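You operate a simulated robot arm through the tools that you are given. There is no shell and no other tool.

Carry out the task below with a simulated robot arm. There is one attempt and no reset: what you move stays moved.

## Task
Open the red table lever, brush the table's fluff down the hole, then shut the lever.
Fine: put the brush back. Set down upright: wooden brush. Where these are worked on the way, their far stop is far enough and under half their travel is too little: red table lever.
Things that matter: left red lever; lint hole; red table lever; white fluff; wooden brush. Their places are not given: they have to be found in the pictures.

The check looks at the end state, three seconds after you hand in, the way a careful person would. Anything else that was tipped, shoved, dropped, spilled or broken makes it a failure.

## Robot
A 7-joint arm with a two-finger gripper, fixed in place. Base frame: the origin is at the foot of the arm, x ahead of it, y to its left, z up; the work surface is at about z = 0.915. Units: m, degrees, N and s.
With the tool pointing down near the work surface it reaches from about 0.34 to 0.72 m from the base axis. Its first joint turns from -66.0 to 66.0 degrees. Payload 2.45 kg.
The TCP is the grasp point between the finger pads, 0.026 m short of the fingertips. In the tool frame z runs along the fingers and y along their closing line. The gripper opens to 0.096 m. The gripper's body begins 0.069 m behind the TCP.
Orientation is that of the tool frame in the base frame, as [roll, pitch, yaw] about the fixed x, y, z axes, in that order (R = Rz(yaw) Ry(pitch) Rx(roll)). With the fingers straight down and closing along the base's y, the tool's x points along the base's -x, its y along +y and its z along -z.

## Interface
- The arm moves only by the tool jog_arm. Its argument "targets" is a list that holds one entry, the list of rows, each a list of 7 numbers: the shift along the tool's x, y, z in cm, then the turn, a rotation vector about the tool's x, y, z in degrees, then the gripper command, from -1 (shut) to 1 (fully open), values between in proportion. In form: [[[tx, ty, tz, wx, wy, wz, hand], ...]]. A call has 1 to 20 rows; each row shifts and turns the commanded pose from where the row before left it, along the tool's axes as they then stand. Each row takes 0.2 s and may step no farther than 0.05 m and 8.6 degrees from the row before; otherwise, or with a gripper value out of range, the whole call is refused. Where a pose cannot be reached the arm comes as near as it can. A force on the tool above 50 N (or 10 N above the force at the start of the call, whichever is more), or a blocked arm, ends the call early, and 0.2 s more pass. The fingers move at their own pace and stop on an object; they squeeze with about 21 N. The grip force told is the motor's: it shows also when the fingers shut on nothing. Time passes only in rows, and 0.2 s behind the last, so rows that do not move let the fingers close. The reply holds the time, the measured pose of the TCP, the force on the tool along the base axes, the opening and the grip force, in the units named above and with some noise, with the torque about the TCP (base axes, N m) and any sound that the robot's microphone picked up, and new pictures: "show" is both (left out), scene, wrist or none.
- Cameras (640 x 400 px; columns grow to the right, rows downward): "scene" is fixed at [0.1776, -0.4027, 1.4283]; the picture's right is [0.79, -0.61, 0.00], its down [-0.31, -0.40, -0.86] and it looks along [0.53, 0.68, -0.51] (base axes); focal length 327 px, centre (320, 200). "wrist" rides on the gripper at [0.082, 0.003, -0.098] in the tool frame; the picture's right is [-0.04, 1.00, 0.00], its down [-0.73, -0.03, -0.68] and it looks along [-0.68, -0.03, 0.73] (tool axes); focal length 256 px, centre (320, 200).
- pixel_to_xyz(camera, pixels): for up to 12 pixels [column, row] of the newest picture of that camera ("zoom" is the newest enlarged one), the place [x, y, z] in the base frame of the surface seen there, good to about 0.002 m, but the place of the scene camera against the robot may be out by one fixed shift of up to 0.025 m in any direction. No time passes.
- enlarge(camera, box): a new picture of the part [left, top, right, bottom] of that camera's present view, enlarged. No time passes.
- hand_in(): hands the job in; it is judged then, once.

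Open the gripper and draw the arm clear of the work before you hand the job in, unless the task says otherwise.

The tools are called after "Request:" as name(argument=value, ...) on one line, values as JSON. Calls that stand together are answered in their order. jog_arm: Moves the arm, as the interface text tells. Its arguments: {"type":"object","properties":{"targets":{"type":"array"},"show":{"type":"string","enum":["both","scene","wrist","none"]}},"required":["targets"]} The other tools are called the same way: pixel_to_xyz (camera, pixels) gives the place of the surface under pixels of a picture; enlarge (camera, box) takes an enlarged picture of a part of a camera's view; hand_in () hands the job in.

At the start:

```text
clock: 0.0
ee_pos: [0.4778, 0.0098, 1.1466]
tool_rot: [-180.0, 0.0, 180.0]
wrist_force: [0.6, -0.4, -0.3]
wrist_torque: [-0.01, 0.02, 0.02]
finger_gap: 0.0958
grasp_force: 0.0
```

scene: 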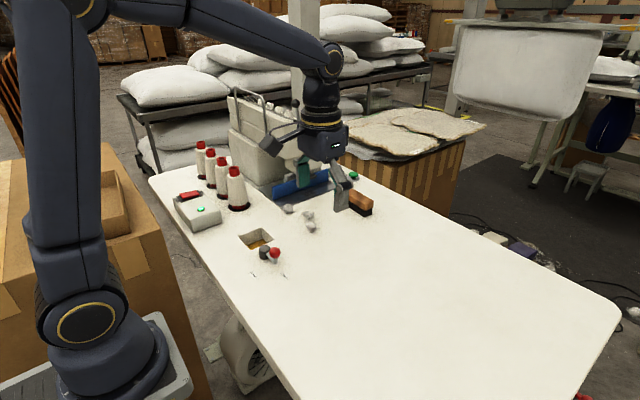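
wrist: 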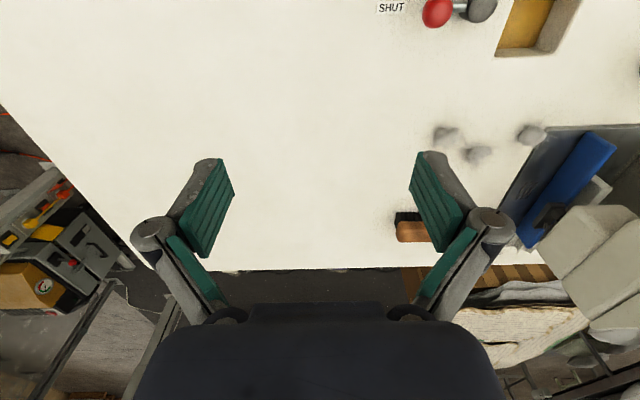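

The scene picture shows the hole near (256,238), the lever near (270,253), fluff near (305,215), the brush near (360,202). I enlarge these areas to see details.

Request:
enlarge(camera="scene", box=[160, 160, 400, 310])

Request:
enlarge(camera="wrist", box=[360, 0, 640, 175])

Request:
pixel_to_xyz(camera="scene", pixels=[[275, 252], [264, 253], [256, 240], [289, 208], [308, 214], [311, 225], [356, 197], [368, 208], [300, 320], [330, 190]])

Request:
pixel_to_xyz(camera="wrist", pixels=[[437, 12], [482, 8], [530, 30], [445, 135], [478, 154], [531, 134], [410, 231], [408, 217], [300, 130], [500, 55], [560, 40], [392, 7]])

```text
2.67 times, centred on (280, 235) of scene
```

zoom: 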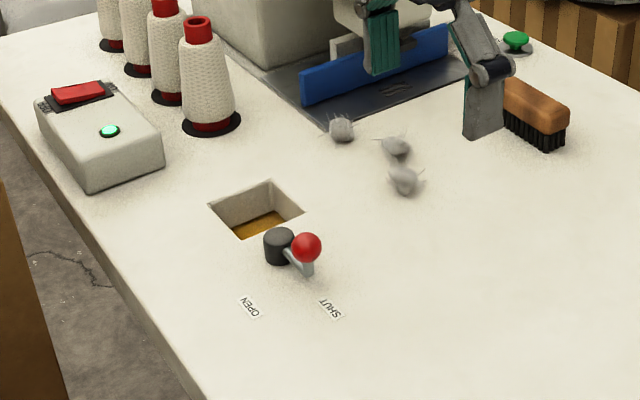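

```text
2.29 times, centred on (500, 88) of wrist
```

zoom: 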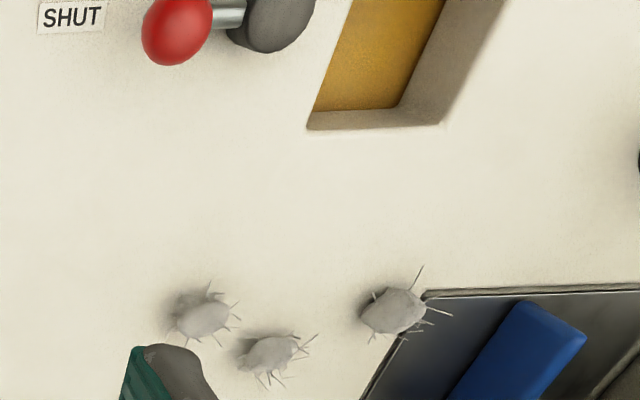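

```text
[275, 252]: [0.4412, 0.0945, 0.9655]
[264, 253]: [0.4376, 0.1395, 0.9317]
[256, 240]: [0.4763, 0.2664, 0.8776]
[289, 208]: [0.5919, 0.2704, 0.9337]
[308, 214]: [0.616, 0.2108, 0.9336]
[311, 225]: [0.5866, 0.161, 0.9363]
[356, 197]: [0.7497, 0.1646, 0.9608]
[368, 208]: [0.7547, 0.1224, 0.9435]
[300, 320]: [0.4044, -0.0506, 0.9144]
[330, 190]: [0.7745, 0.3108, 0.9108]
```

```text
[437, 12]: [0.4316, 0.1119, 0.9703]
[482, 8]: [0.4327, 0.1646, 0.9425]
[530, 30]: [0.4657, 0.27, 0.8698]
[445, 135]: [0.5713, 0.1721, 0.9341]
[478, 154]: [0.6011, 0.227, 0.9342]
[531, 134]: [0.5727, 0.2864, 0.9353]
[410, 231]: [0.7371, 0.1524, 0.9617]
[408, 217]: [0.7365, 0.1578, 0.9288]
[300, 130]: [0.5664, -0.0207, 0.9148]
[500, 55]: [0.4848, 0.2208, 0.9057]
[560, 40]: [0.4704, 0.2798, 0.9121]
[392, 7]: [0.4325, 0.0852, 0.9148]
```

The lever's ball is near (0.432, 0.112) and its pivot near (0.433, 0.165). I query the labels and other possible red levers, and enlarge the corners that show red.

Request:
pixel_to_xyz(camera="scene", pixels=[[253.7, 275.5], [283.7, 275.5], [240, 236], [257, 249], [274, 240], [262, 228], [585, 396], [190, 195], [353, 176]])

Request:
enlarge(camera="scene", box=[480, 300, 640, 400])

Request:
enlarge(camera="wrist", box=[0, 130, 200, 330])

Request:
jog_arm(targets=[[[4, 4, -4, 0, 0, 0, 1], [0, 4, -3, 0, 0, 0, 1], [0, 4, 0, 0, 0, 0, 1], [0, 4, 0, 0, 0, 0, 1], [0, 0, 0, 0, 0, 0, 1], [0, 0, 0, 0, 0, 0, 1]]])

```text
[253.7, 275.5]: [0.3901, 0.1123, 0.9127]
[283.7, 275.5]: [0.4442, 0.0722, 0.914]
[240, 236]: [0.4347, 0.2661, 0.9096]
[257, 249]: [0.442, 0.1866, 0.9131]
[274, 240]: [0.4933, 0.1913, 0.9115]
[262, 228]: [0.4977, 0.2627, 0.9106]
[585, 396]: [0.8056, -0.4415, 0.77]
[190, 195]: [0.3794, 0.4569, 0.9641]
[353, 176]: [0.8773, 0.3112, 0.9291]
```

```text
4.00 times, centred on (560, 350) of scene
```

zoom: 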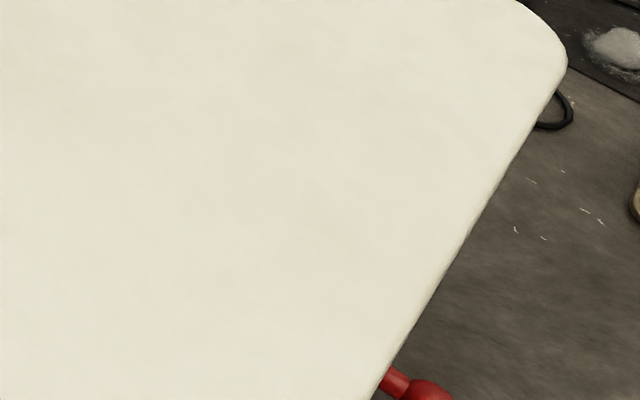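

```text
2.00 times, centred on (100, 230) of wrist
```

zoom: 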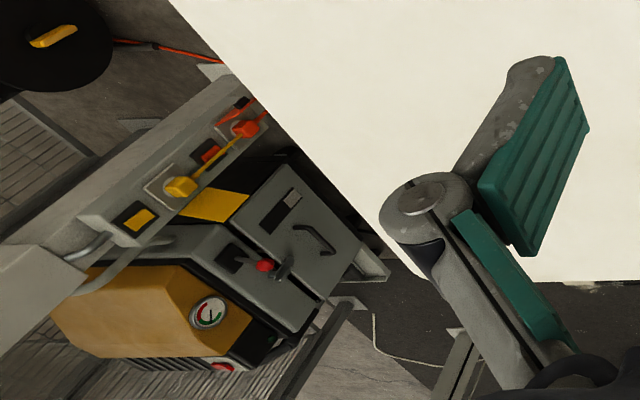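

```text
refused: row 1 steps farther than a row can; nothing moved
```

The red knob at (585,396) lies under the table's edge at z≈0.77, off the work surface. The move was refused for step size, so I use smaller steps up, back and to the left to view the work area from above.

Request:
jog_arm(targets=[[[2.5, 3, -2.5, 0, 0, 0, 1], [2.5, 3, -2.5, 0, 0, 0, 1], [0, 4, -2, 0, 0, 0, 1], [0, 4, 0, 0, 0, 0, 1], [0, 0, 0, 0, 0, 0, 1], [0, 0, 0, 0, 0, 0, 1]]])

```text
clock: 1.4
ee_pos: [0.4271, 0.149, 1.2168]
tool_rot: [179.9, 0.0, -180.0]
wrist_force: [-0.3, -0.2, 0.0]
wrist_torque: [0.03, 0.03, 0.02]
finger_gap: 0.096
grasp_force: 0.1
```

scene: 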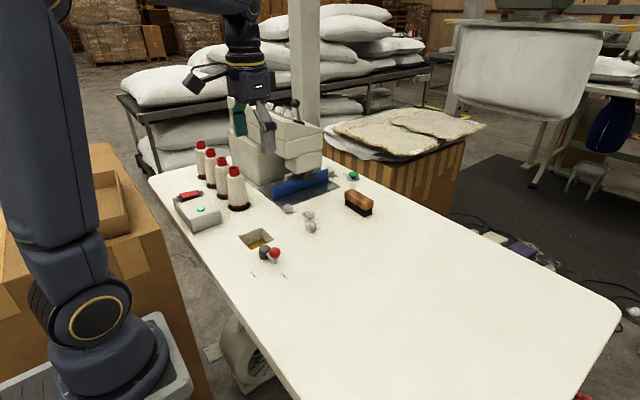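
wrist: 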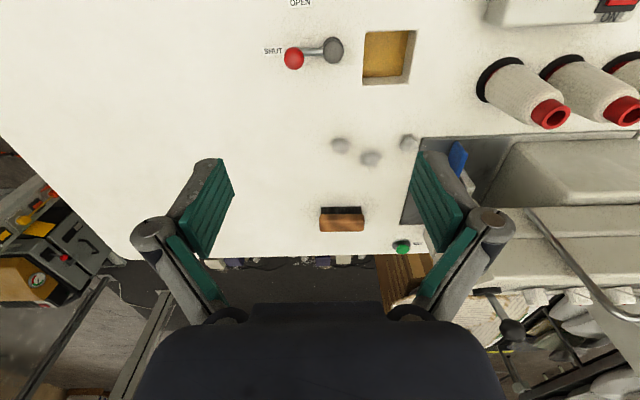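

The wrist picture now shows lever, hole, fluff, and brush together; I enlarge and measure them.

Request:
enlarge(camera="wrist", box=[240, 0, 480, 150])

Request:
pixel_to_xyz(camera="wrist", pixels=[[293, 58], [333, 47], [315, 52], [362, 82], [405, 85], [412, 30], [366, 30], [340, 145], [370, 157], [408, 142], [300, 3], [272, 50]])

Request:
enlarge(camera="wrist", box=[280, 120, 440, 260])

Request:
pixel_to_xyz(camera="wrist", pixels=[[322, 218], [363, 218], [322, 230], [363, 230], [342, 225], [322, 210], [362, 208], [425, 140], [402, 222], [402, 247], [320, 255], [342, 210]])

```text
2.67 times, centred on (360, 75) of wrist
```

zoom: 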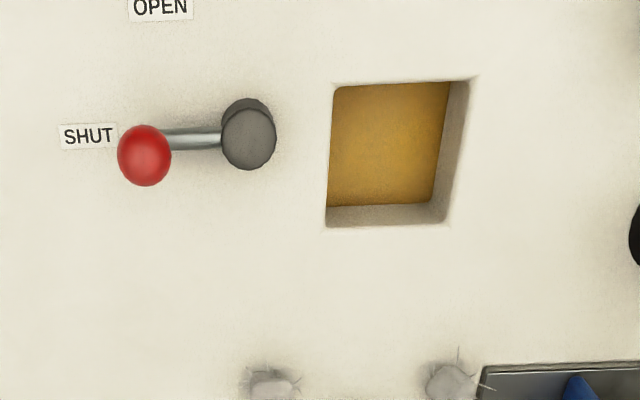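

```text
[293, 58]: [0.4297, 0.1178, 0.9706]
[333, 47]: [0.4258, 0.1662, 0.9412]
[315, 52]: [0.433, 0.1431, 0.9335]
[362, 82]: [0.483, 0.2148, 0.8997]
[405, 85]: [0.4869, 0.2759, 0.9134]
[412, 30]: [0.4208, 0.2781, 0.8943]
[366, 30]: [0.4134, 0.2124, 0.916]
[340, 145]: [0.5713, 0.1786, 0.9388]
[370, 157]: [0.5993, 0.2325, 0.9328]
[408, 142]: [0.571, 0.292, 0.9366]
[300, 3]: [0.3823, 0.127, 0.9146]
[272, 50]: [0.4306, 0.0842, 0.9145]
```

```text
2.86 times, centred on (360, 190) of wrist
```

zoom: 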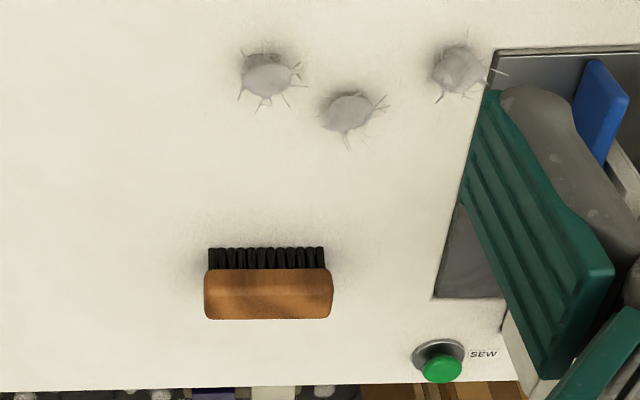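

```text
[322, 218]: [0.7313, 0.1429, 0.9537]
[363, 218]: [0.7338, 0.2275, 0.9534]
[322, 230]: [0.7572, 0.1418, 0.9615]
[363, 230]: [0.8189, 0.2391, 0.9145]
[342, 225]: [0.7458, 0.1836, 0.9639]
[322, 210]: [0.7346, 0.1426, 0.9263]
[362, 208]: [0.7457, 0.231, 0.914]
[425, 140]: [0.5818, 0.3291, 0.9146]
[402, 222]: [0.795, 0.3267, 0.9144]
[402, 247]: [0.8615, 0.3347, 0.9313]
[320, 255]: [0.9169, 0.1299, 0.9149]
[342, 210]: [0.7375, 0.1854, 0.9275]
```

The lever pivots at about (0.428, 0.166) with the ball at (0.43, 0.115); SHUT is toward -y, OPEN toward (0.377, 0.124). I turn the tool 90° so the fingers close along base x, useful for both lever and brush.

Request:
jog_arm(targets=[[[0, 0, 0, 0, 0, -8.2, 1], [0, 0, 0, 0, 0, -8.2, 1], [0, 0, 0, 0, 0, -8.2, 1], [0, 0, 0, 0, 0, -8.2, 1], [0, 0, 0, 0, 0, -8.2, 1], [0, 0, 0, 0, 0, -8.2, 0.5], [0, 0, 0, 0, 0, -8.2, 0], [0, 0, 0, 0, 0, -8.2, 0], [0, 0, 0, 0, 0, -8.2, 0], [0, 0, 0, 0, 0, -8.2, 0], [0, 0, 0, 0, 0, -8, 0], [3, 0, 3, 0, 0, 0, 0], [0, 0, 4, 0, 0, 0, 0], [0, 0, 4, 0, 0, 0, 0], [0, 0, 0, 0, 0, 0, 0], [0, 0, 0, 0, 0, 0, 0]]])

```text
clock: 4.8
ee_pos: [0.4263, 0.1199, 1.1051]
tool_rot: [179.9, 0.0, -89.9]
wrist_force: [0.7, -0.3, -0.2]
wrist_torque: [-0.01, 0.0, 0.03]
finger_gap: 0.048
grasp_force: 0.0
```

scene: 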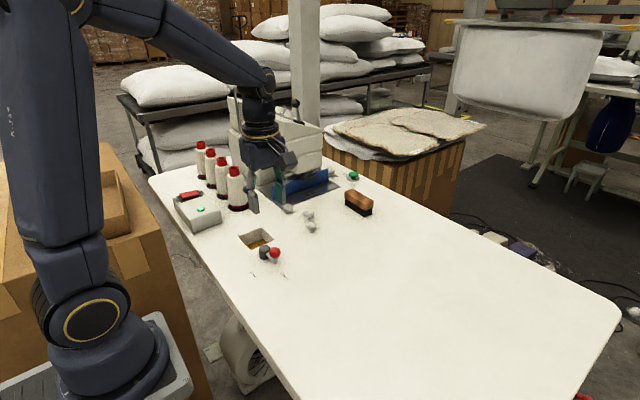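
wrist: 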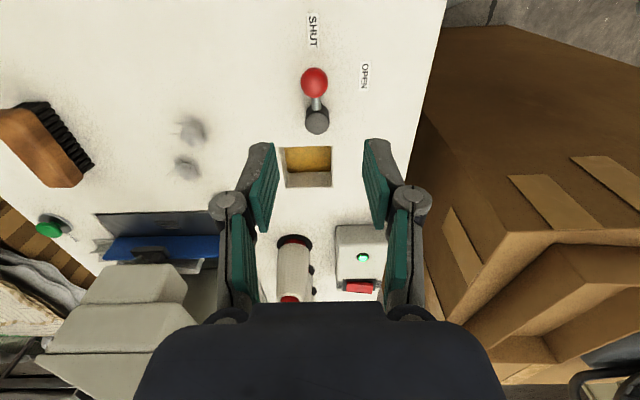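

Now the wrist view shows the ball at (314,83), pivot (317,120), labels at (313,30) and (364,77). I measure them precisely.

Request:
pixel_to_xyz(camera="wrist", pixels=[[314, 70], [314, 83], [302, 83], [326, 83], [317, 104], [317, 125], [364, 77], [313, 30], [284, 146], [330, 146], [330, 187], [287, 187]])

Request:
enlarge(camera="wrist", box=[240, 20, 400, 140])

Request:
pixel_to_xyz(camera="wrist", pixels=[[5, 140], [75, 180], [40, 135], [60, 160], [50, 145], [93, 160], [40, 105], [70, 130], [20, 115]])

```text
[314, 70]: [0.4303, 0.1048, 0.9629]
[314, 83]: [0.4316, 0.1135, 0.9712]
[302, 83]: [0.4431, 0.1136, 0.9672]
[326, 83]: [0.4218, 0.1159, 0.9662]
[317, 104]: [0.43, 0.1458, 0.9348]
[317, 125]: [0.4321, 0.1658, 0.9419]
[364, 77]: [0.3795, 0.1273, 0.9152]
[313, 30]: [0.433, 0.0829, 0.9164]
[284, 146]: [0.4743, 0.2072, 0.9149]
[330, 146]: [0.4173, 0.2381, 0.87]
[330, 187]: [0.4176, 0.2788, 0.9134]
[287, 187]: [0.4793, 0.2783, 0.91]
```

```text
3.33 times, centred on (320, 80) of wrist
```

zoom: 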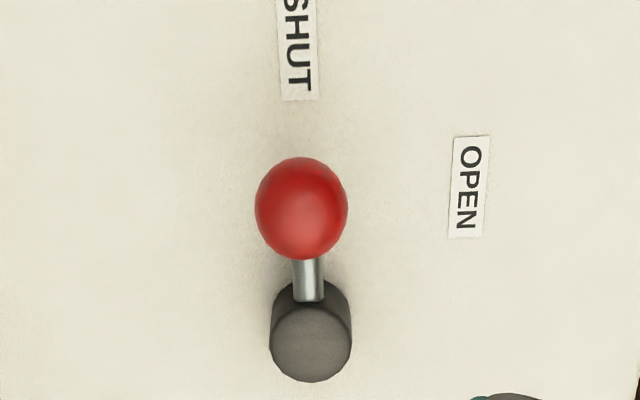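

```text
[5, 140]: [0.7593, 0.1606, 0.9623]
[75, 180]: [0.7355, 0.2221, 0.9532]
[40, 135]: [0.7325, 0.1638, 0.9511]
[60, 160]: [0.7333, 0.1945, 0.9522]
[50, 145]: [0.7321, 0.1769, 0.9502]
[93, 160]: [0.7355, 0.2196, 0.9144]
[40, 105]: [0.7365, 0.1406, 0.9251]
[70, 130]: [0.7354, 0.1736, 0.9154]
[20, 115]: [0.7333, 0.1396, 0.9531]
```

Ball centre is about (0.432, 0.116, 0.957). I descend with the fingers straddling it and narrow them loosely around it.

Request:
jog_arm(targets=[[[0.4, -0.57, 4, 0, 0, 0, 0], [0, 0, 4, 0, 0, 0, 0], [0, 0, 4, 0, 0, 0, 0], [0, 0, 3, 0, 0, 0, 0], [0, 0, 0, 0, 0, 0, -0.3], [0, 0, 0, 0, 0, 0, -0.3]]])

```text
clock: 6.2
ee_pos: [0.4337, 0.1144, 0.9553]
tool_rot: [-179.9, 0.0, -89.9]
wrist_force: [-1.1, -0.2, 0.4]
wrist_torque: [0.0, 0.01, 0.02]
finger_gap: 0.0336
grasp_force: 0.0
```

scene: 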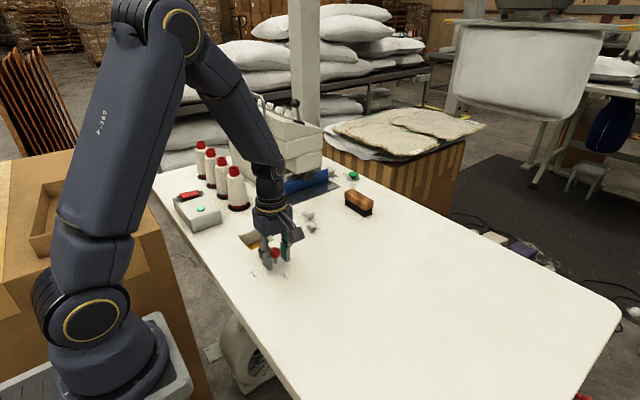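
wrist: 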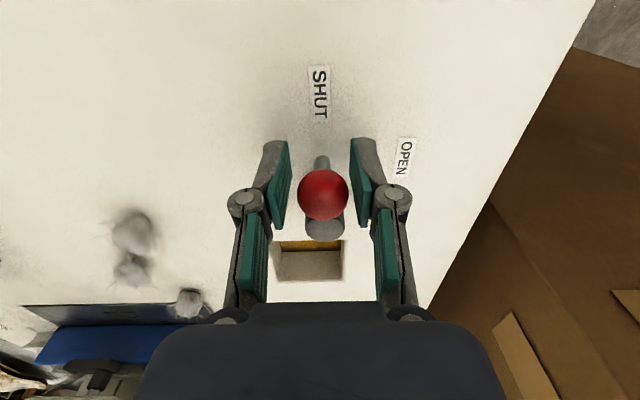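

The ball sits between the fingers at (322,195). I now swing it along the arc about the pivot toward OPEN (first 48°), turning the tool along with it.

Request:
jog_arm(targets=[[[-0.05, 0.69, 0, 0, 0, 8, -0.3], [-0.05, 0.69, 0, 0, 0, 8, -0.3], [-0.05, 0.69, 0, 0, 0, 8, -0.3], [-0.05, 0.69, 0, 0, 0, 8, -0.3], [-0.05, 0.69, 0, 0, 0, 8, -0.3], [-0.05, 0.69, 0, 0, 0, 8, -0.3], [0, 0, 0, 0, 0, 0, -0.3]]])

```text
clock: 7.8
ee_pos: [0.397, 0.132, 0.9561]
tool_rot: [-180.0, 0.0, -138.1]
wrist_force: [-0.6, 0.1, -0.5]
wrist_torque: [0.0, -0.01, -0.02]
finger_gap: 0.0335
grasp_force: 0.3
```

scene: 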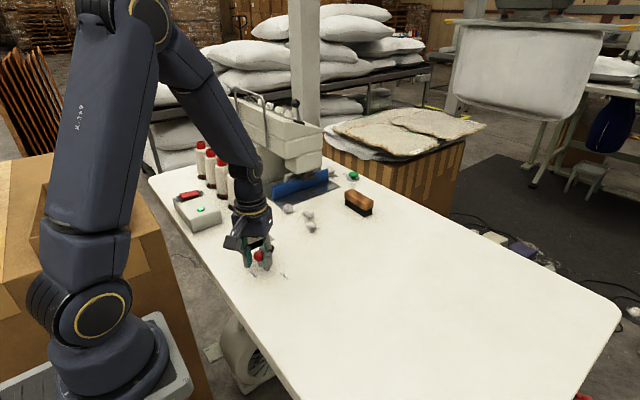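
wrist: 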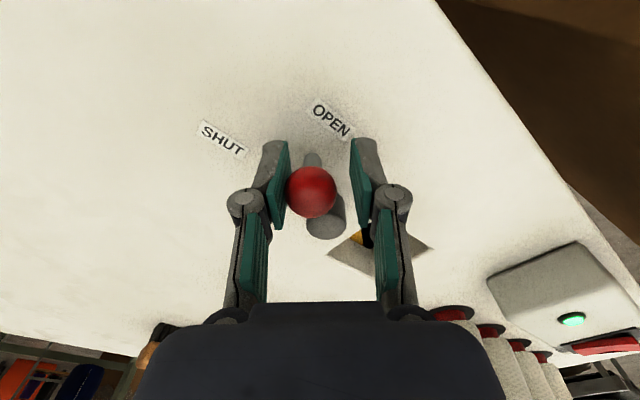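

The lever is following (ball at (312,192), pushed by the left finger) and the flap in the hole is partly drawn back. I continue in small steps until it meets the stop.

Request:
jog_arm(targets=[[[-0.03, 0.43, 0, 0, 0, 5, -0.3], [-0.03, 0.43, 0, 0, 0, 5, -0.3], [0, 0, 0, 0, 0, 0, -0.3]]], show="wrist")

Request:
enlarge(camera="wrist", box=[240, 100, 480, 280])

```text
clock: 8.6
ee_pos: [0.3911, 0.1388, 0.956]
tool_rot: [-180.0, 0.1, -147.9]
wrist_force: [0.5, 0.2, -0.1]
wrist_torque: [0.05, 0.0, 0.0]
finger_gap: 0.0339
grasp_force: 0.8
```

wrist: 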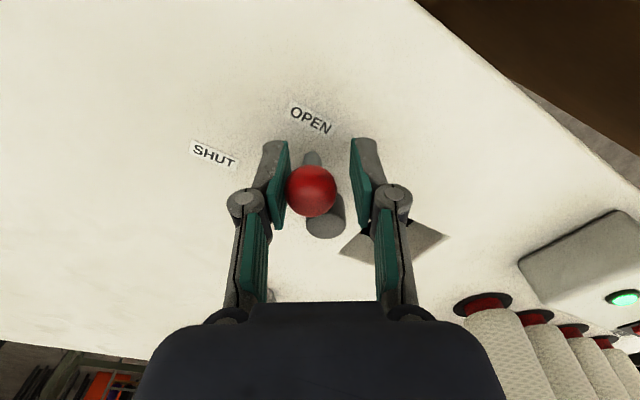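

```text
2.22 times, centred on (360, 190) of wrist
```

zoom: 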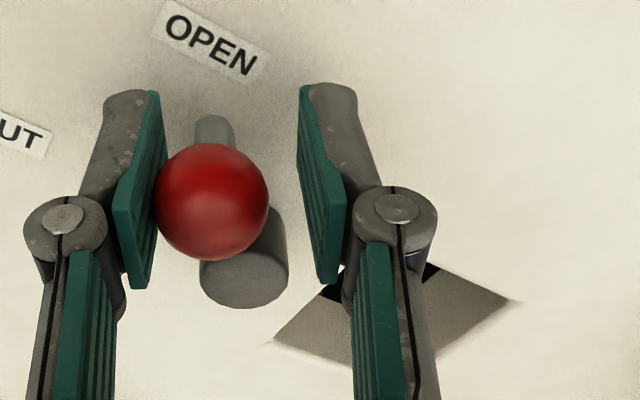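

No resistance yet (58° turned); I keep going in small steps until the stop is felt.

Request:
jog_arm(targets=[[[-0.03, 0.43, 0, 0, 0, 5, -0.3], [-0.03, 0.43, 0, 0, 0, 5, -0.3], [0, 0, 0, 0, 0, 0, -0.3]]], show="wrist")

```text
clock: 9.4
ee_pos: [0.3875, 0.1465, 0.9555]
tool_rot: [180.0, 0.0, -158.1]
wrist_force: [-0.1, -0.6, -0.4]
wrist_torque: [0.0, -0.02, 0.01]
finger_gap: 0.0337
grasp_force: 0.0
```

wrist: 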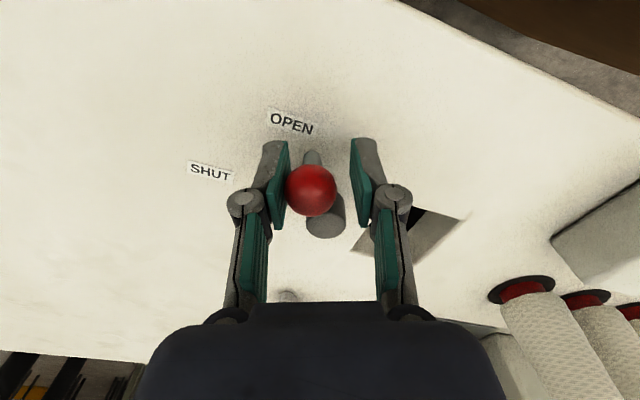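

Still free at 68°; continue further.

Request:
jog_arm(targets=[[[-0.03, 0.43, 0, 0, 0, 5, -0.3], [-0.03, 0.43, 0, 0, 0, 5, -0.3], [0, 0, 0, 0, 0, 0, -0.3]]], show="wrist")

```text
clock: 10.2
ee_pos: [0.3841, 0.1546, 0.9551]
tool_rot: [-180.0, 0.0, -168.1]
wrist_force: [-1.0, -0.5, 0.4]
wrist_torque: [0.0, 0.02, -0.02]
finger_gap: 0.0337
grasp_force: 0.1
```

wrist: 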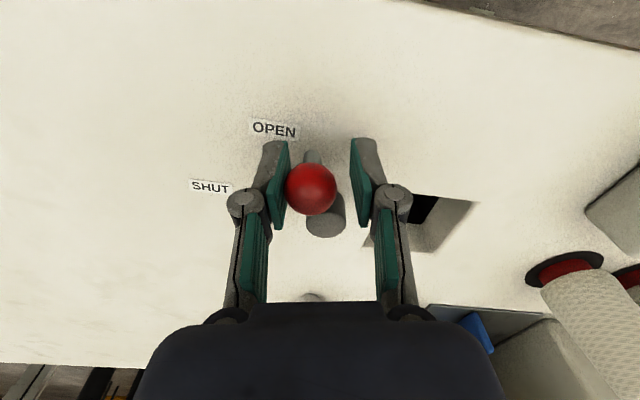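

Still free at about 75°; next steps toward 90°, watching for force.

Request:
jog_arm(targets=[[[-0.02, 0.34, 0, 0, 0, 4, -0.3], [-0.02, 0.34, 0, 0, 0, 4, -0.3], [-0.02, 0.34, 0, 0, 0, 4, -0.3], [0, 0, 0, 0, 0, 0, -0.3]]], show="wrist")

```text
clock: 11.2
ee_pos: [0.3847, 0.1642, 0.9552]
tool_rot: [-180.0, 0.1, 180.0]
wrist_force: [2.5, -6.2, 0.3]
wrist_torque: [0.05, 0.01, 0.04]
finger_gap: 0.0374
grasp_force: 2.8
```

wrist: 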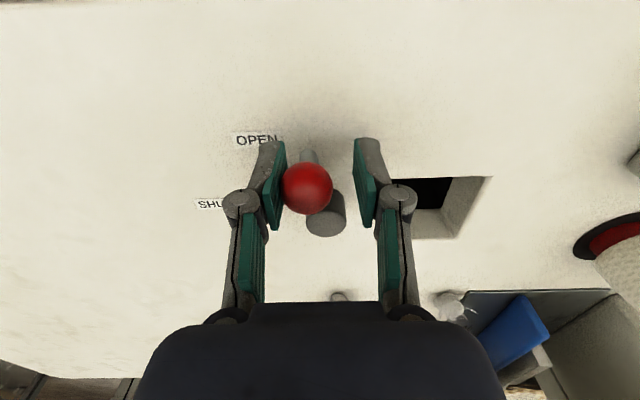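

A 6 N reaction and the spread fingers show the lever has met its far stop, and the hole (430,195) is now dark/open. I ease off, open a little and rise.

Request:
jog_arm(targets=[[[0, -0.3, 0, 0, 0, 0, 0], [0, 0, 0, 0, 0, 0, 0], [0, 0, -3, 0, 0, 0, 0], [0, 0, -4.5, 0, 0, 0, 0], [0, 0, -4.5, 0, 0, 0, 0], [0, 0, -4.5, 0, 0, 0, 0], [0, 0, 0, 0, 0, 0, 0]]])

```text
clock: 12.8
ee_pos: [0.3838, 0.1619, 1.1204]
tool_rot: [-179.9, 0.0, -179.9]
wrist_force: [0.8, 0.2, -0.1]
wrist_torque: [-0.05, 0.0, 0.01]
finger_gap: 0.048
grasp_force: 0.0
```

scene: 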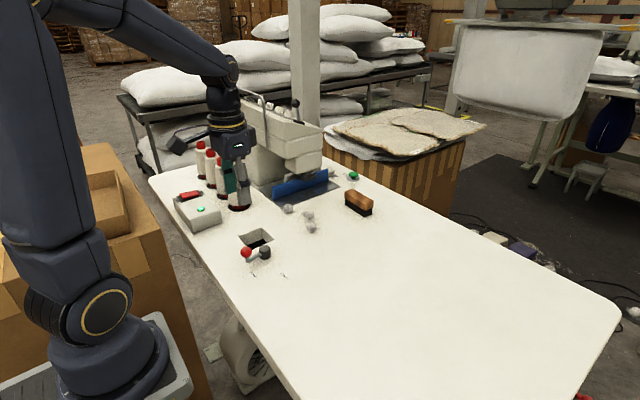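
wrist: 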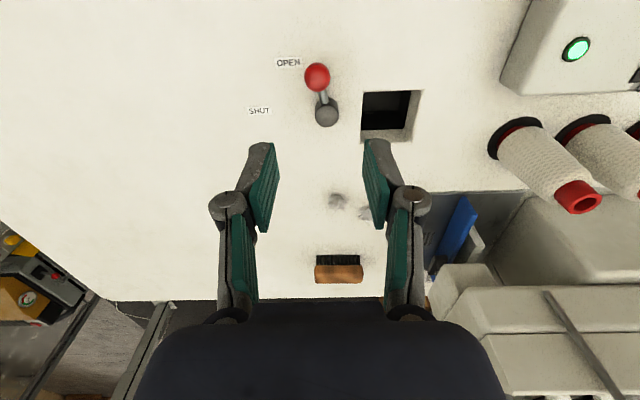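

The lever now points at OPEN and the hole is black. Next I turn the tool back 90° and move toward the brush at about (0.75, 0.184).

Request:
jog_arm(targets=[[[0, 0, 0, 0, 0, -8.2, 0], [0, 0, 0, 0, 0, -8.2, 0], [0, 0, 0, 0, 0, -8.2, 0], [0, 0, 0, 0, 0, -8.2, 0], [0, 0, 0, 0, 0, -8.2, 0], [0, 0, 0, 0, 0, -8.2, 0.3], [0, 0, 0, 0, 0, -8.2, 0.3], [0, 0, 0, 0, 0, -8.2, 0.3], [0, 0, 0, 0, 0, -8.2, 0.3], [0, 0, 0, 0, 0, -8.2, 0.3], [0, 0, 0, 0, 0, -8, 0.3], [-1, -4, 0, 0, 0, 0, 0.3], [-1.2, -4, 0, 0, 0, 0, 0.3], [0, -4, 0, 0, 0, 0, 0.3], [0, -4, 0, 0, 0, 0, 0.3], [0, -4, 0, 0, 0, 0, 0.3], [0, -4, 0, 0, 0, 0, 0.3], [0, 0, 0, 0, 0, 0, 0.3], [0, 0, 0, 0, 0, 0, 0.3]]])

```text
clock: 16.8
ee_pos: [0.6249, 0.1826, 1.121]
tool_rot: [180.0, 0.0, -89.9]
wrist_force: [1.1, -0.6, 0.4]
wrist_torque: [0.01, -0.01, -0.04]
finger_gap: 0.0623
grasp_force: 0.0
```

scene: 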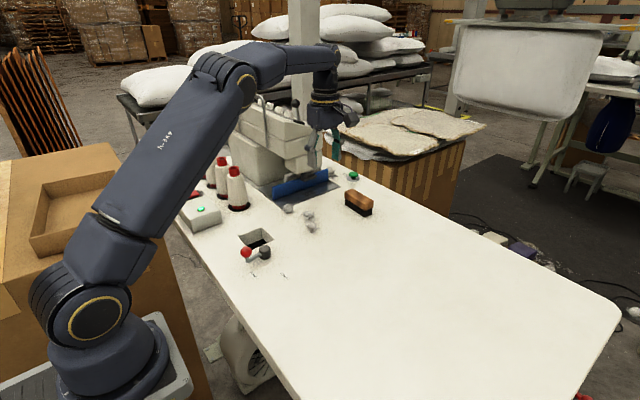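
wrist: 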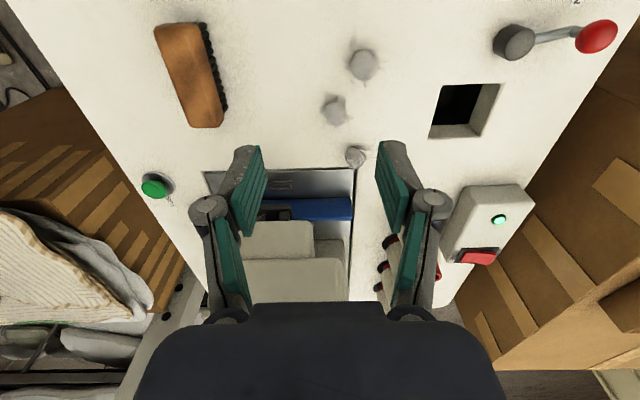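

The wrist picture shows the brush's top at (190,75). I measure its edges, the fluff and the hole from here.

Request:
enlarge(camera="wrist", box=[110, 0, 270, 140])

Request:
pixel_to_xyz(camera="wrist", pixels=[[158, 28], [199, 26], [180, 30], [190, 75], [173, 75], [208, 75], [192, 122], [216, 120], [205, 118], [226, 105], [210, 28], [228, 110]])

Request:
pixel_to_xyz(camera="wrist", pixels=[[362, 64], [336, 110], [355, 157], [452, 85], [498, 86], [482, 138], [430, 136], [596, 36], [516, 40], [340, 170], [352, 170]])

```text
2.86 times, centred on (190, 70) of wrist
```

zoom: 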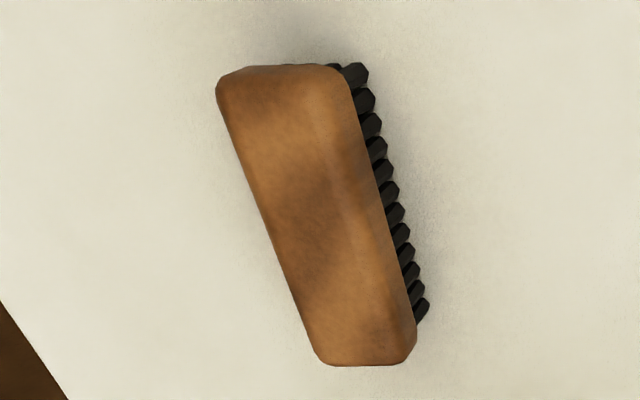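

```text
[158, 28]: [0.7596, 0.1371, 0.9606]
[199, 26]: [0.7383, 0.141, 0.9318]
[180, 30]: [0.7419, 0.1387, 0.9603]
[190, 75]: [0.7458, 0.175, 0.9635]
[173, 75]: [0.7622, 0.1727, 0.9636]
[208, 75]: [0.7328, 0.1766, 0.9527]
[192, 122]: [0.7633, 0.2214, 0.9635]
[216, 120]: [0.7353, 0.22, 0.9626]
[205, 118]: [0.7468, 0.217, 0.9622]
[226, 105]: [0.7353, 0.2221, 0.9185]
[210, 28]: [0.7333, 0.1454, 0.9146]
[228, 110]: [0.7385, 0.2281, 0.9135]
```

```text
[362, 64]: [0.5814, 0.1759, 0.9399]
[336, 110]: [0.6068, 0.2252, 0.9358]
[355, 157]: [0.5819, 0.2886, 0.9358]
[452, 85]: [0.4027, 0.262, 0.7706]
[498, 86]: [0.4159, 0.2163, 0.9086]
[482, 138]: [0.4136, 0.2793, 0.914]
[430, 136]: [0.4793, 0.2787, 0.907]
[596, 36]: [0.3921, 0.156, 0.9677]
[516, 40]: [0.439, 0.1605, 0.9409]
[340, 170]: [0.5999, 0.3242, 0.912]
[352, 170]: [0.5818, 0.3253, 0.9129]
```

The brush spans x≈0.732–0.768, y≈0.137–0.227, top z≈0.963. It's beyond the straight-down reach, so I tilt the fingers 15° outward and go to a spot above it.

Request:
jog_arm(targets=[[[0, 0, 0, 7.5, 0, 0, 0.5], [0, 0, 0, 7.5, 0, 0, 0.5], [0, -1.9, 2.58, 0, 0, 0, 0.5], [0, -1.9, 2.58, 0, 0, 0, 0.5], [0, -1.9, 2.58, 0, 0, 0, 0.5], [0, -1.9, 2.58, 0, 0, 0, 0.5], [0, -1.9, 2.58, 0, 0, 0, 0.5], [0, 0, 0, 0, 0, 0, 0.5], [0, 0, 0, 0, 0, 0, 0.5]]])

```text
clock: 18.8
ee_pos: [0.7489, 0.1842, 1.0198]
tool_rot: [-165.0, 0.0, -89.9]
wrist_force: [0.4, 0.6, -0.3]
wrist_torque: [-0.01, -0.02, 0.01]
finger_gap: 0.0719
grasp_force: 0.0
```

scene: 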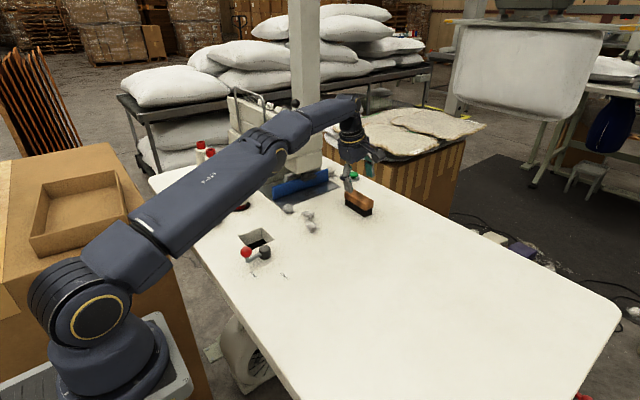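
wrist: 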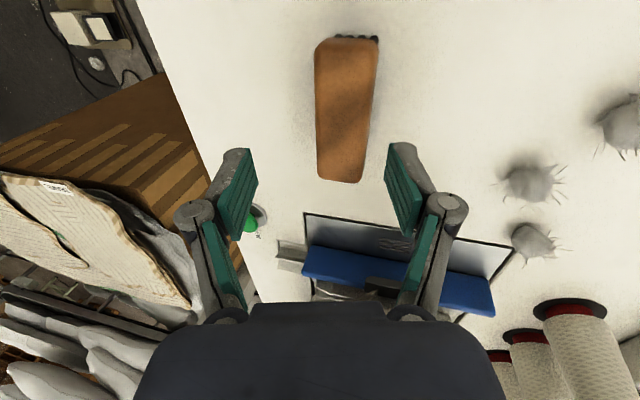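

The arm reaches this pose exactly. I measure the brush edges here, where it's seen nearly from above at (346,110).

Request:
pixel_to_xyz(camera="wrist", pixels=[[318, 60], [374, 60], [320, 110], [368, 110], [322, 165], [362, 165], [345, 42], [340, 178], [345, 110], [372, 70]])

Request:
jog_arm(targets=[[[0, 0, 0, -7.5, 0, 0, 0.5], [0, 0, 0, -3, 0, 0, 0.5], [0, 0, 0, 0, 0, 0, 0.5], [0, 0, 0, 0, 0, 0, 0.5]]])

```text
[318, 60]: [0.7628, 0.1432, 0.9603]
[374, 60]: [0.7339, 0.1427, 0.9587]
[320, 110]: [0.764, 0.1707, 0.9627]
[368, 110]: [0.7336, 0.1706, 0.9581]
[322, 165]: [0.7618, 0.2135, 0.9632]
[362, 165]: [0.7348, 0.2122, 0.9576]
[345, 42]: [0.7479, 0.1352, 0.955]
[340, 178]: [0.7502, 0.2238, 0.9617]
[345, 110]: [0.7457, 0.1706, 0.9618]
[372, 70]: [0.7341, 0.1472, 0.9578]
```

```text
clock: 19.8
ee_pos: [0.7087, 0.1701, 1.0142]
tool_rot: [-175.5, 0.0, -90.1]
wrist_force: [-0.6, 1.2, 0.5]
wrist_torque: [0.0, -0.01, -0.01]
finger_gap: 0.0717
grasp_force: 0.1
out of reach, approached as far as the arm can: row 1, 2
```

scene: 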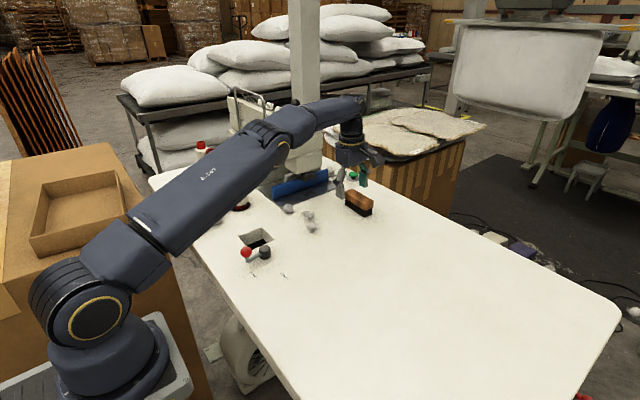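
wrist: 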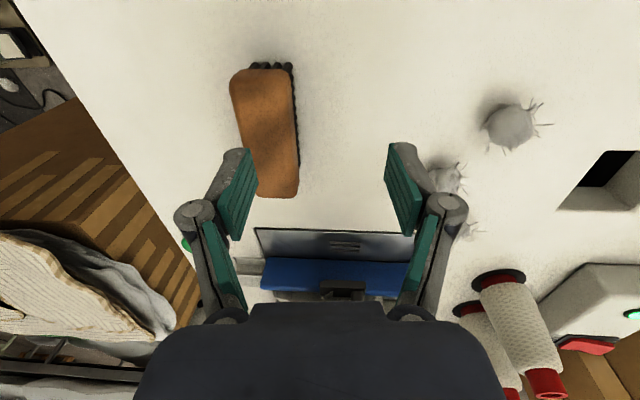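

With only 4.5° tilt the pose is out of reach, so the tilt is needed. I tilt to 18° and read where the arm stands.

Request:
jog_arm(targets=[[[0, 0, 0, 7.5, 0, 0, 0.5], [0, 0, 0, 6, 0, 0, 0.5], [0, 0, 0, 0, 0, 0, 0.5], [0, 0, 0, 0, 0, 0, 0.5]]], show="wrist")

```text
clock: 20.8
ee_pos: [0.7101, 0.1701, 1.0142]
tool_rot: [-162.1, 0.0, -90.1]
wrist_force: [0.1, -0.1, 0.1]
wrist_torque: [0.0, 0.01, 0.0]
finger_gap: 0.0721
grasp_force: 0.1
```

wrist: 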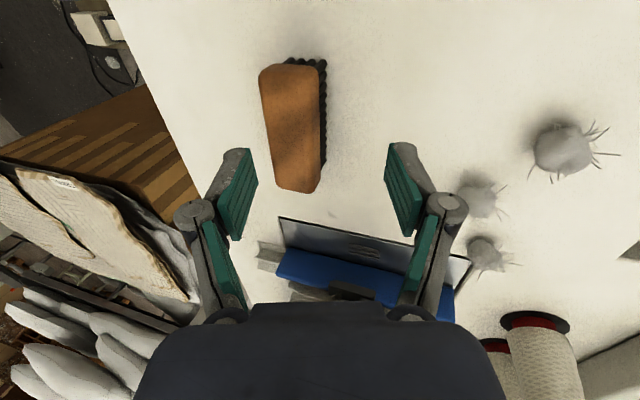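

I now stand at (0.710, 0.170, 1.014) tilted 18°. I move over the brush's middle, check, then go down with a 60 mm opening.

Request:
jog_arm(targets=[[[-1.0, -3.33, 1.08, 0, 0, 0, 0.25], [0, 0, 0, 0, 0, 0, 0.25], [0, 0, 0, 0, 0, 0, 0.25]]])

```text
clock: 21.6
ee_pos: [0.7437, 0.1817, 1.0133]
tool_rot: [-162.0, 0.1, -90.0]
wrist_force: [-0.9, -0.8, 1.4]
wrist_torque: [0.0, -0.05, -0.05]
finger_gap: 0.06
grasp_force: 0.0
```

scene: 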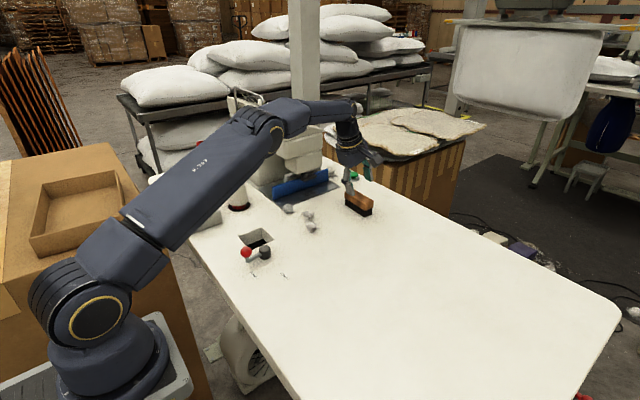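
wrist: 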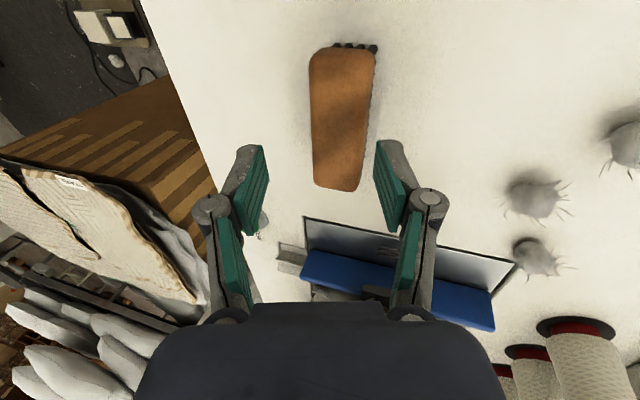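

Position is right above the brush. I lower straight down 5.5 cm.

Request:
jog_arm(targets=[[[0, 0.6, 1.8, 0, 0, 0, 0.25], [0, 0.6, 1.8, 0, 0, 0, 0.25], [0, 0.5, 1.65, 0, 0, 0, 0.25], [0, 0, 0, 0, 0, 0, 0.25]]])

```text
clock: 22.6
ee_pos: [0.745, 0.1814, 0.9578]
tool_rot: [-162.0, 0.0, -90.0]
wrist_force: [1.0, 0.1, 0.1]
wrist_torque: [0.0, -0.01, -0.01]
finger_gap: 0.0596
grasp_force: 0.0
```

scene: 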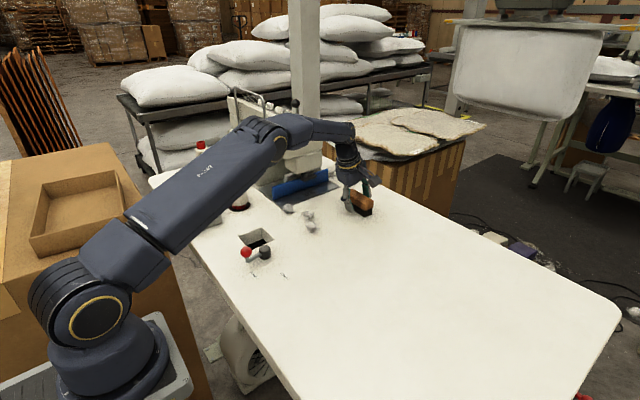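
wrist: 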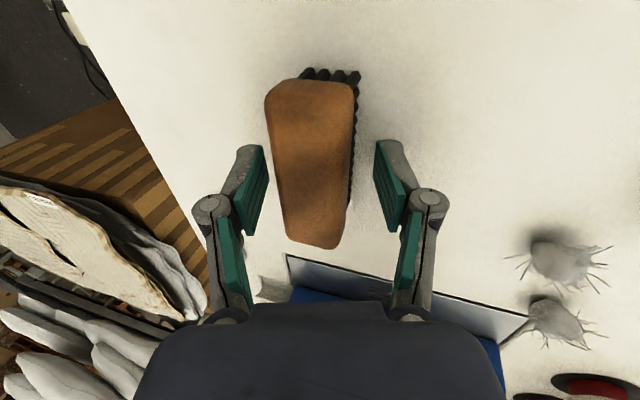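

The brush sits between the fingers (wood at (312,165)). I close on it.

Request:
jog_arm(targets=[[[0, 0, 0, 0, 0, 0, 0], [0, 0, 0, 0, 0, 0, -0.3], [0, 0, 0, 0, 0, 0, -0.6], [0, 0, 0, 0, 0, 0, -0.8], [0, 0, 0, 0, 0, 0, -0.8]]])

Request:
enlarge(camera="scene", box=[310, 150, 410, 230])

```text
clock: 23.8
ee_pos: [0.7449, 0.1802, 0.9592]
tool_rot: [-161.9, -0.1, -89.9]
wrist_force: [-0.7, 0.8, 4.2]
wrist_torque: [-0.19, -0.01, 0.06]
finger_gap: 0.0345
grasp_force: 21.0
```

scene: 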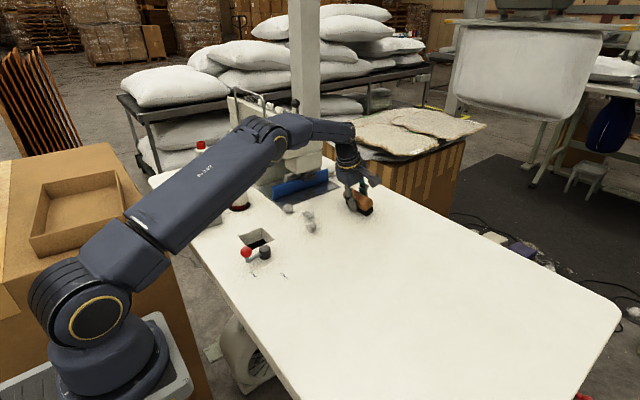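
wrist: 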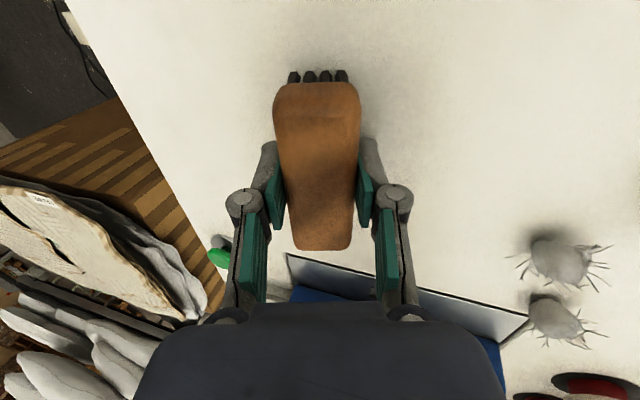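

```text
5.00 times, centred on (360, 190) of scene
```

zoom: 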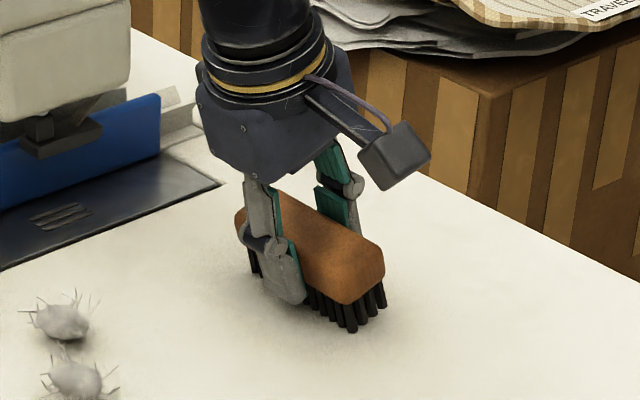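

The brush is gripped (21 N, 34.5 mm) and aligned with the fingers. I lift it 6 cm, draw it back toward x≈0.63, straighten the tool upright, and look.

Request:
jog_arm(targets=[[[0, -0.46, -1.43, 0, 0, 0, -0.8], [0, -0.93, -2.85, 0, 0, 0, -0.8], [0, -0.93, -2.85, 0, 0, 0, -0.8], [0, 2.38, -2.2, 0, 0, 0, -0.8], [0, 2.85, -0.93, 0, 0, 0, -0.8], [0, 2.85, -0.93, 0, 0, 0, -0.8], [0, 2.85, -0.93, 0, 0, 0, -0.8], [0, 0, 0, -6, 0, 0, -0.8], [0, 0, 0, -6, 0, 0, -0.8], [0, 0, 0, -6, 0, 0, -0.8], [0, 0, 0, 0, 0, 0, -0.8], [0, 0, 0, 0, 0, 0, -0.8]]])

Request:
enlarge(camera="scene", box=[220, 130, 380, 270])

```text
clock: 26.4
ee_pos: [0.6262, 0.1813, 1.0477]
tool_rot: [-179.9, 0.0, -90.0]
wrist_force: [0.0, 0.4, -0.8]
wrist_torque: [-0.01, 0.0, 0.0]
finger_gap: 0.0348
grasp_force: 21.1
```

scene: 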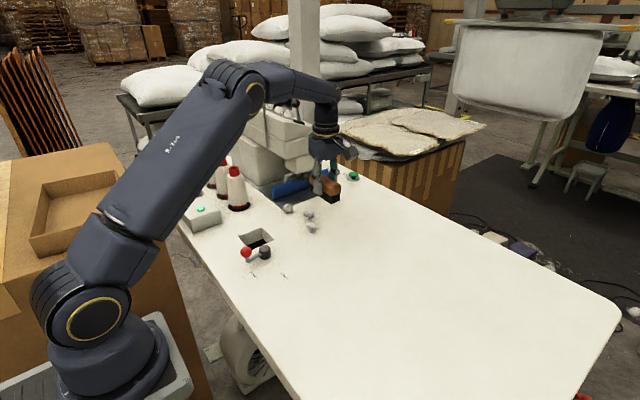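
wrist: 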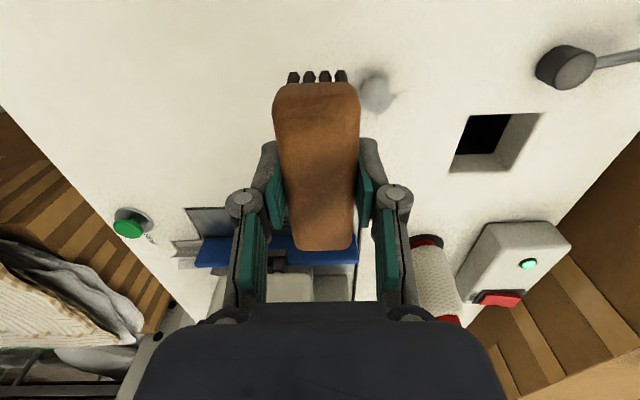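

```text
2.86 times, centred on (300, 200) of scene
```

zoom: 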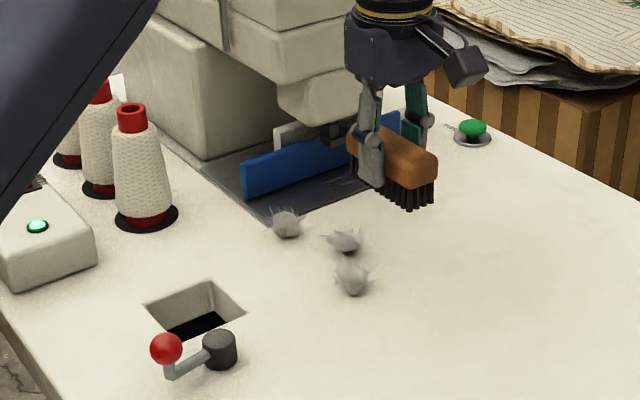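

The brush hangs upright in the grip, clear of everything. I measure the obstacles (plate, blue guard, machine head, spools) and the fluff from the enlarged scene view.

Request:
pixel_to_xyz(camera="zoom", pixels=[[352, 277], [343, 240], [286, 224], [270, 214], [246, 185], [244, 165], [147, 215], [130, 112], [300, 118], [205, 157], [220, 345], [166, 350]])

Request:
pixel_to_xyz(camera="zoom", pixels=[[147, 306], [185, 338], [245, 315], [207, 282], [310, 160], [340, 115], [281, 95], [405, 200], [385, 205], [435, 160], [425, 30]])

```text
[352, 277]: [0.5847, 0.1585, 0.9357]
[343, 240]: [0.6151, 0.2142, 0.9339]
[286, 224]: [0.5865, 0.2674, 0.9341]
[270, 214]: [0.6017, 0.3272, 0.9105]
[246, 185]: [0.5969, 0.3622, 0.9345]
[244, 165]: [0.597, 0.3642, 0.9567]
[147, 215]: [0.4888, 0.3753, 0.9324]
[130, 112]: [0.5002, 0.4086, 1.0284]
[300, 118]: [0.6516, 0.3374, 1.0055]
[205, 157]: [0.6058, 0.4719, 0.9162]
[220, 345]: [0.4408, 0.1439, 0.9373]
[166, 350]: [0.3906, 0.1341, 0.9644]
```

```text
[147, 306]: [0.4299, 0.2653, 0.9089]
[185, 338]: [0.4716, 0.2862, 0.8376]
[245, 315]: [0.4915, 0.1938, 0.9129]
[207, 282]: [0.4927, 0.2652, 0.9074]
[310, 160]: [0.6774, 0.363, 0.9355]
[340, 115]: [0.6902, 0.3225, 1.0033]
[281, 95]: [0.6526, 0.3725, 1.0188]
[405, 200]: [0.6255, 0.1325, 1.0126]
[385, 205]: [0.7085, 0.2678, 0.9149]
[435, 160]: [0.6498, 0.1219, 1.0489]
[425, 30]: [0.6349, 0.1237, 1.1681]
```

Fluff centres are about (0.577,0.176), (0.604,0.230), (0.577,0.290); hole spans x 0.414–0.483, y 0.209–0.279. I place the brush behind the first fluff, turned 28° so its face looks toward the hole, and lower to just above the table.

Request:
jog_arm(targets=[[[3.34, 0.86, 0, 0, 0, 0, -0.8], [0, 0, 0, 0, 0, 7, -0.8], [0, 0, 0, 0, 0, 7, -0.8], [0, 0, 0, 0, 0, 7, -0.8], [0, 0, 0, 0, 0, 6.7, -0.8], [0, 0, 3, 0, 0, 0, -0.8], [0, 0, 3, 0, 0, 0, -0.8], [0, 0, 2.7, 0, 0, 0, -0.8], [0, 0, 0, 0, 0, 0, -0.8]]])

Request:
enlarge(camera="scene", box=[220, 130, 380, 270])

```text
clock: 28.4
ee_pos: [0.6163, 0.146, 0.9602]
tool_rot: [-179.9, 0.1, -117.7]
wrist_force: [0.6, 0.0, -1.1]
wrist_torque: [-0.01, 0.0, 0.0]
finger_gap: 0.0349
grasp_force: 20.9
```

scene: 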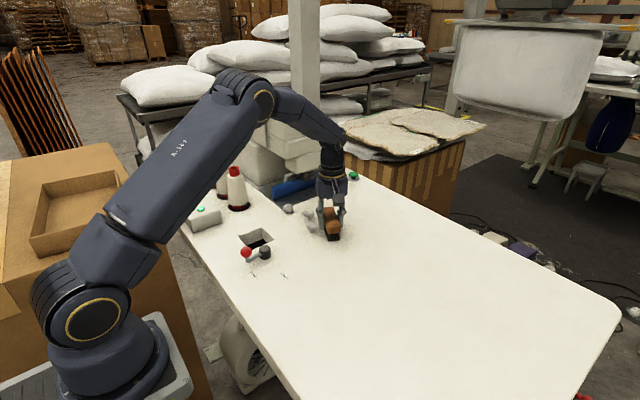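
wrist: 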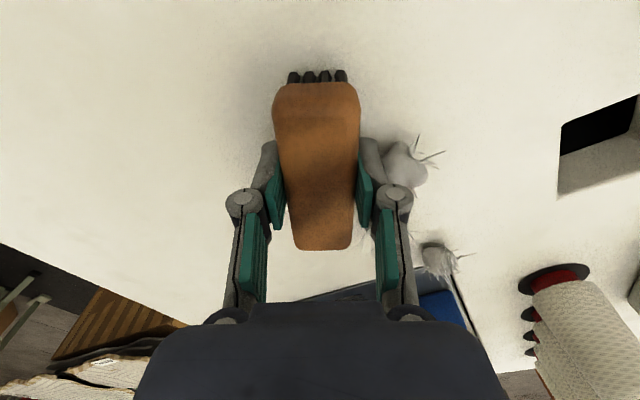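

```text
2.86 times, centred on (300, 200) of scene
```

zoom: 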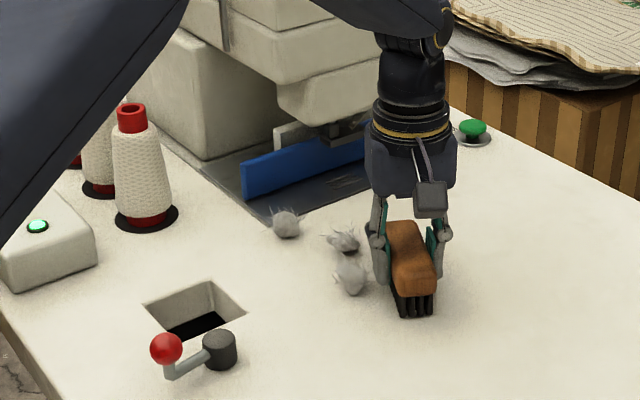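

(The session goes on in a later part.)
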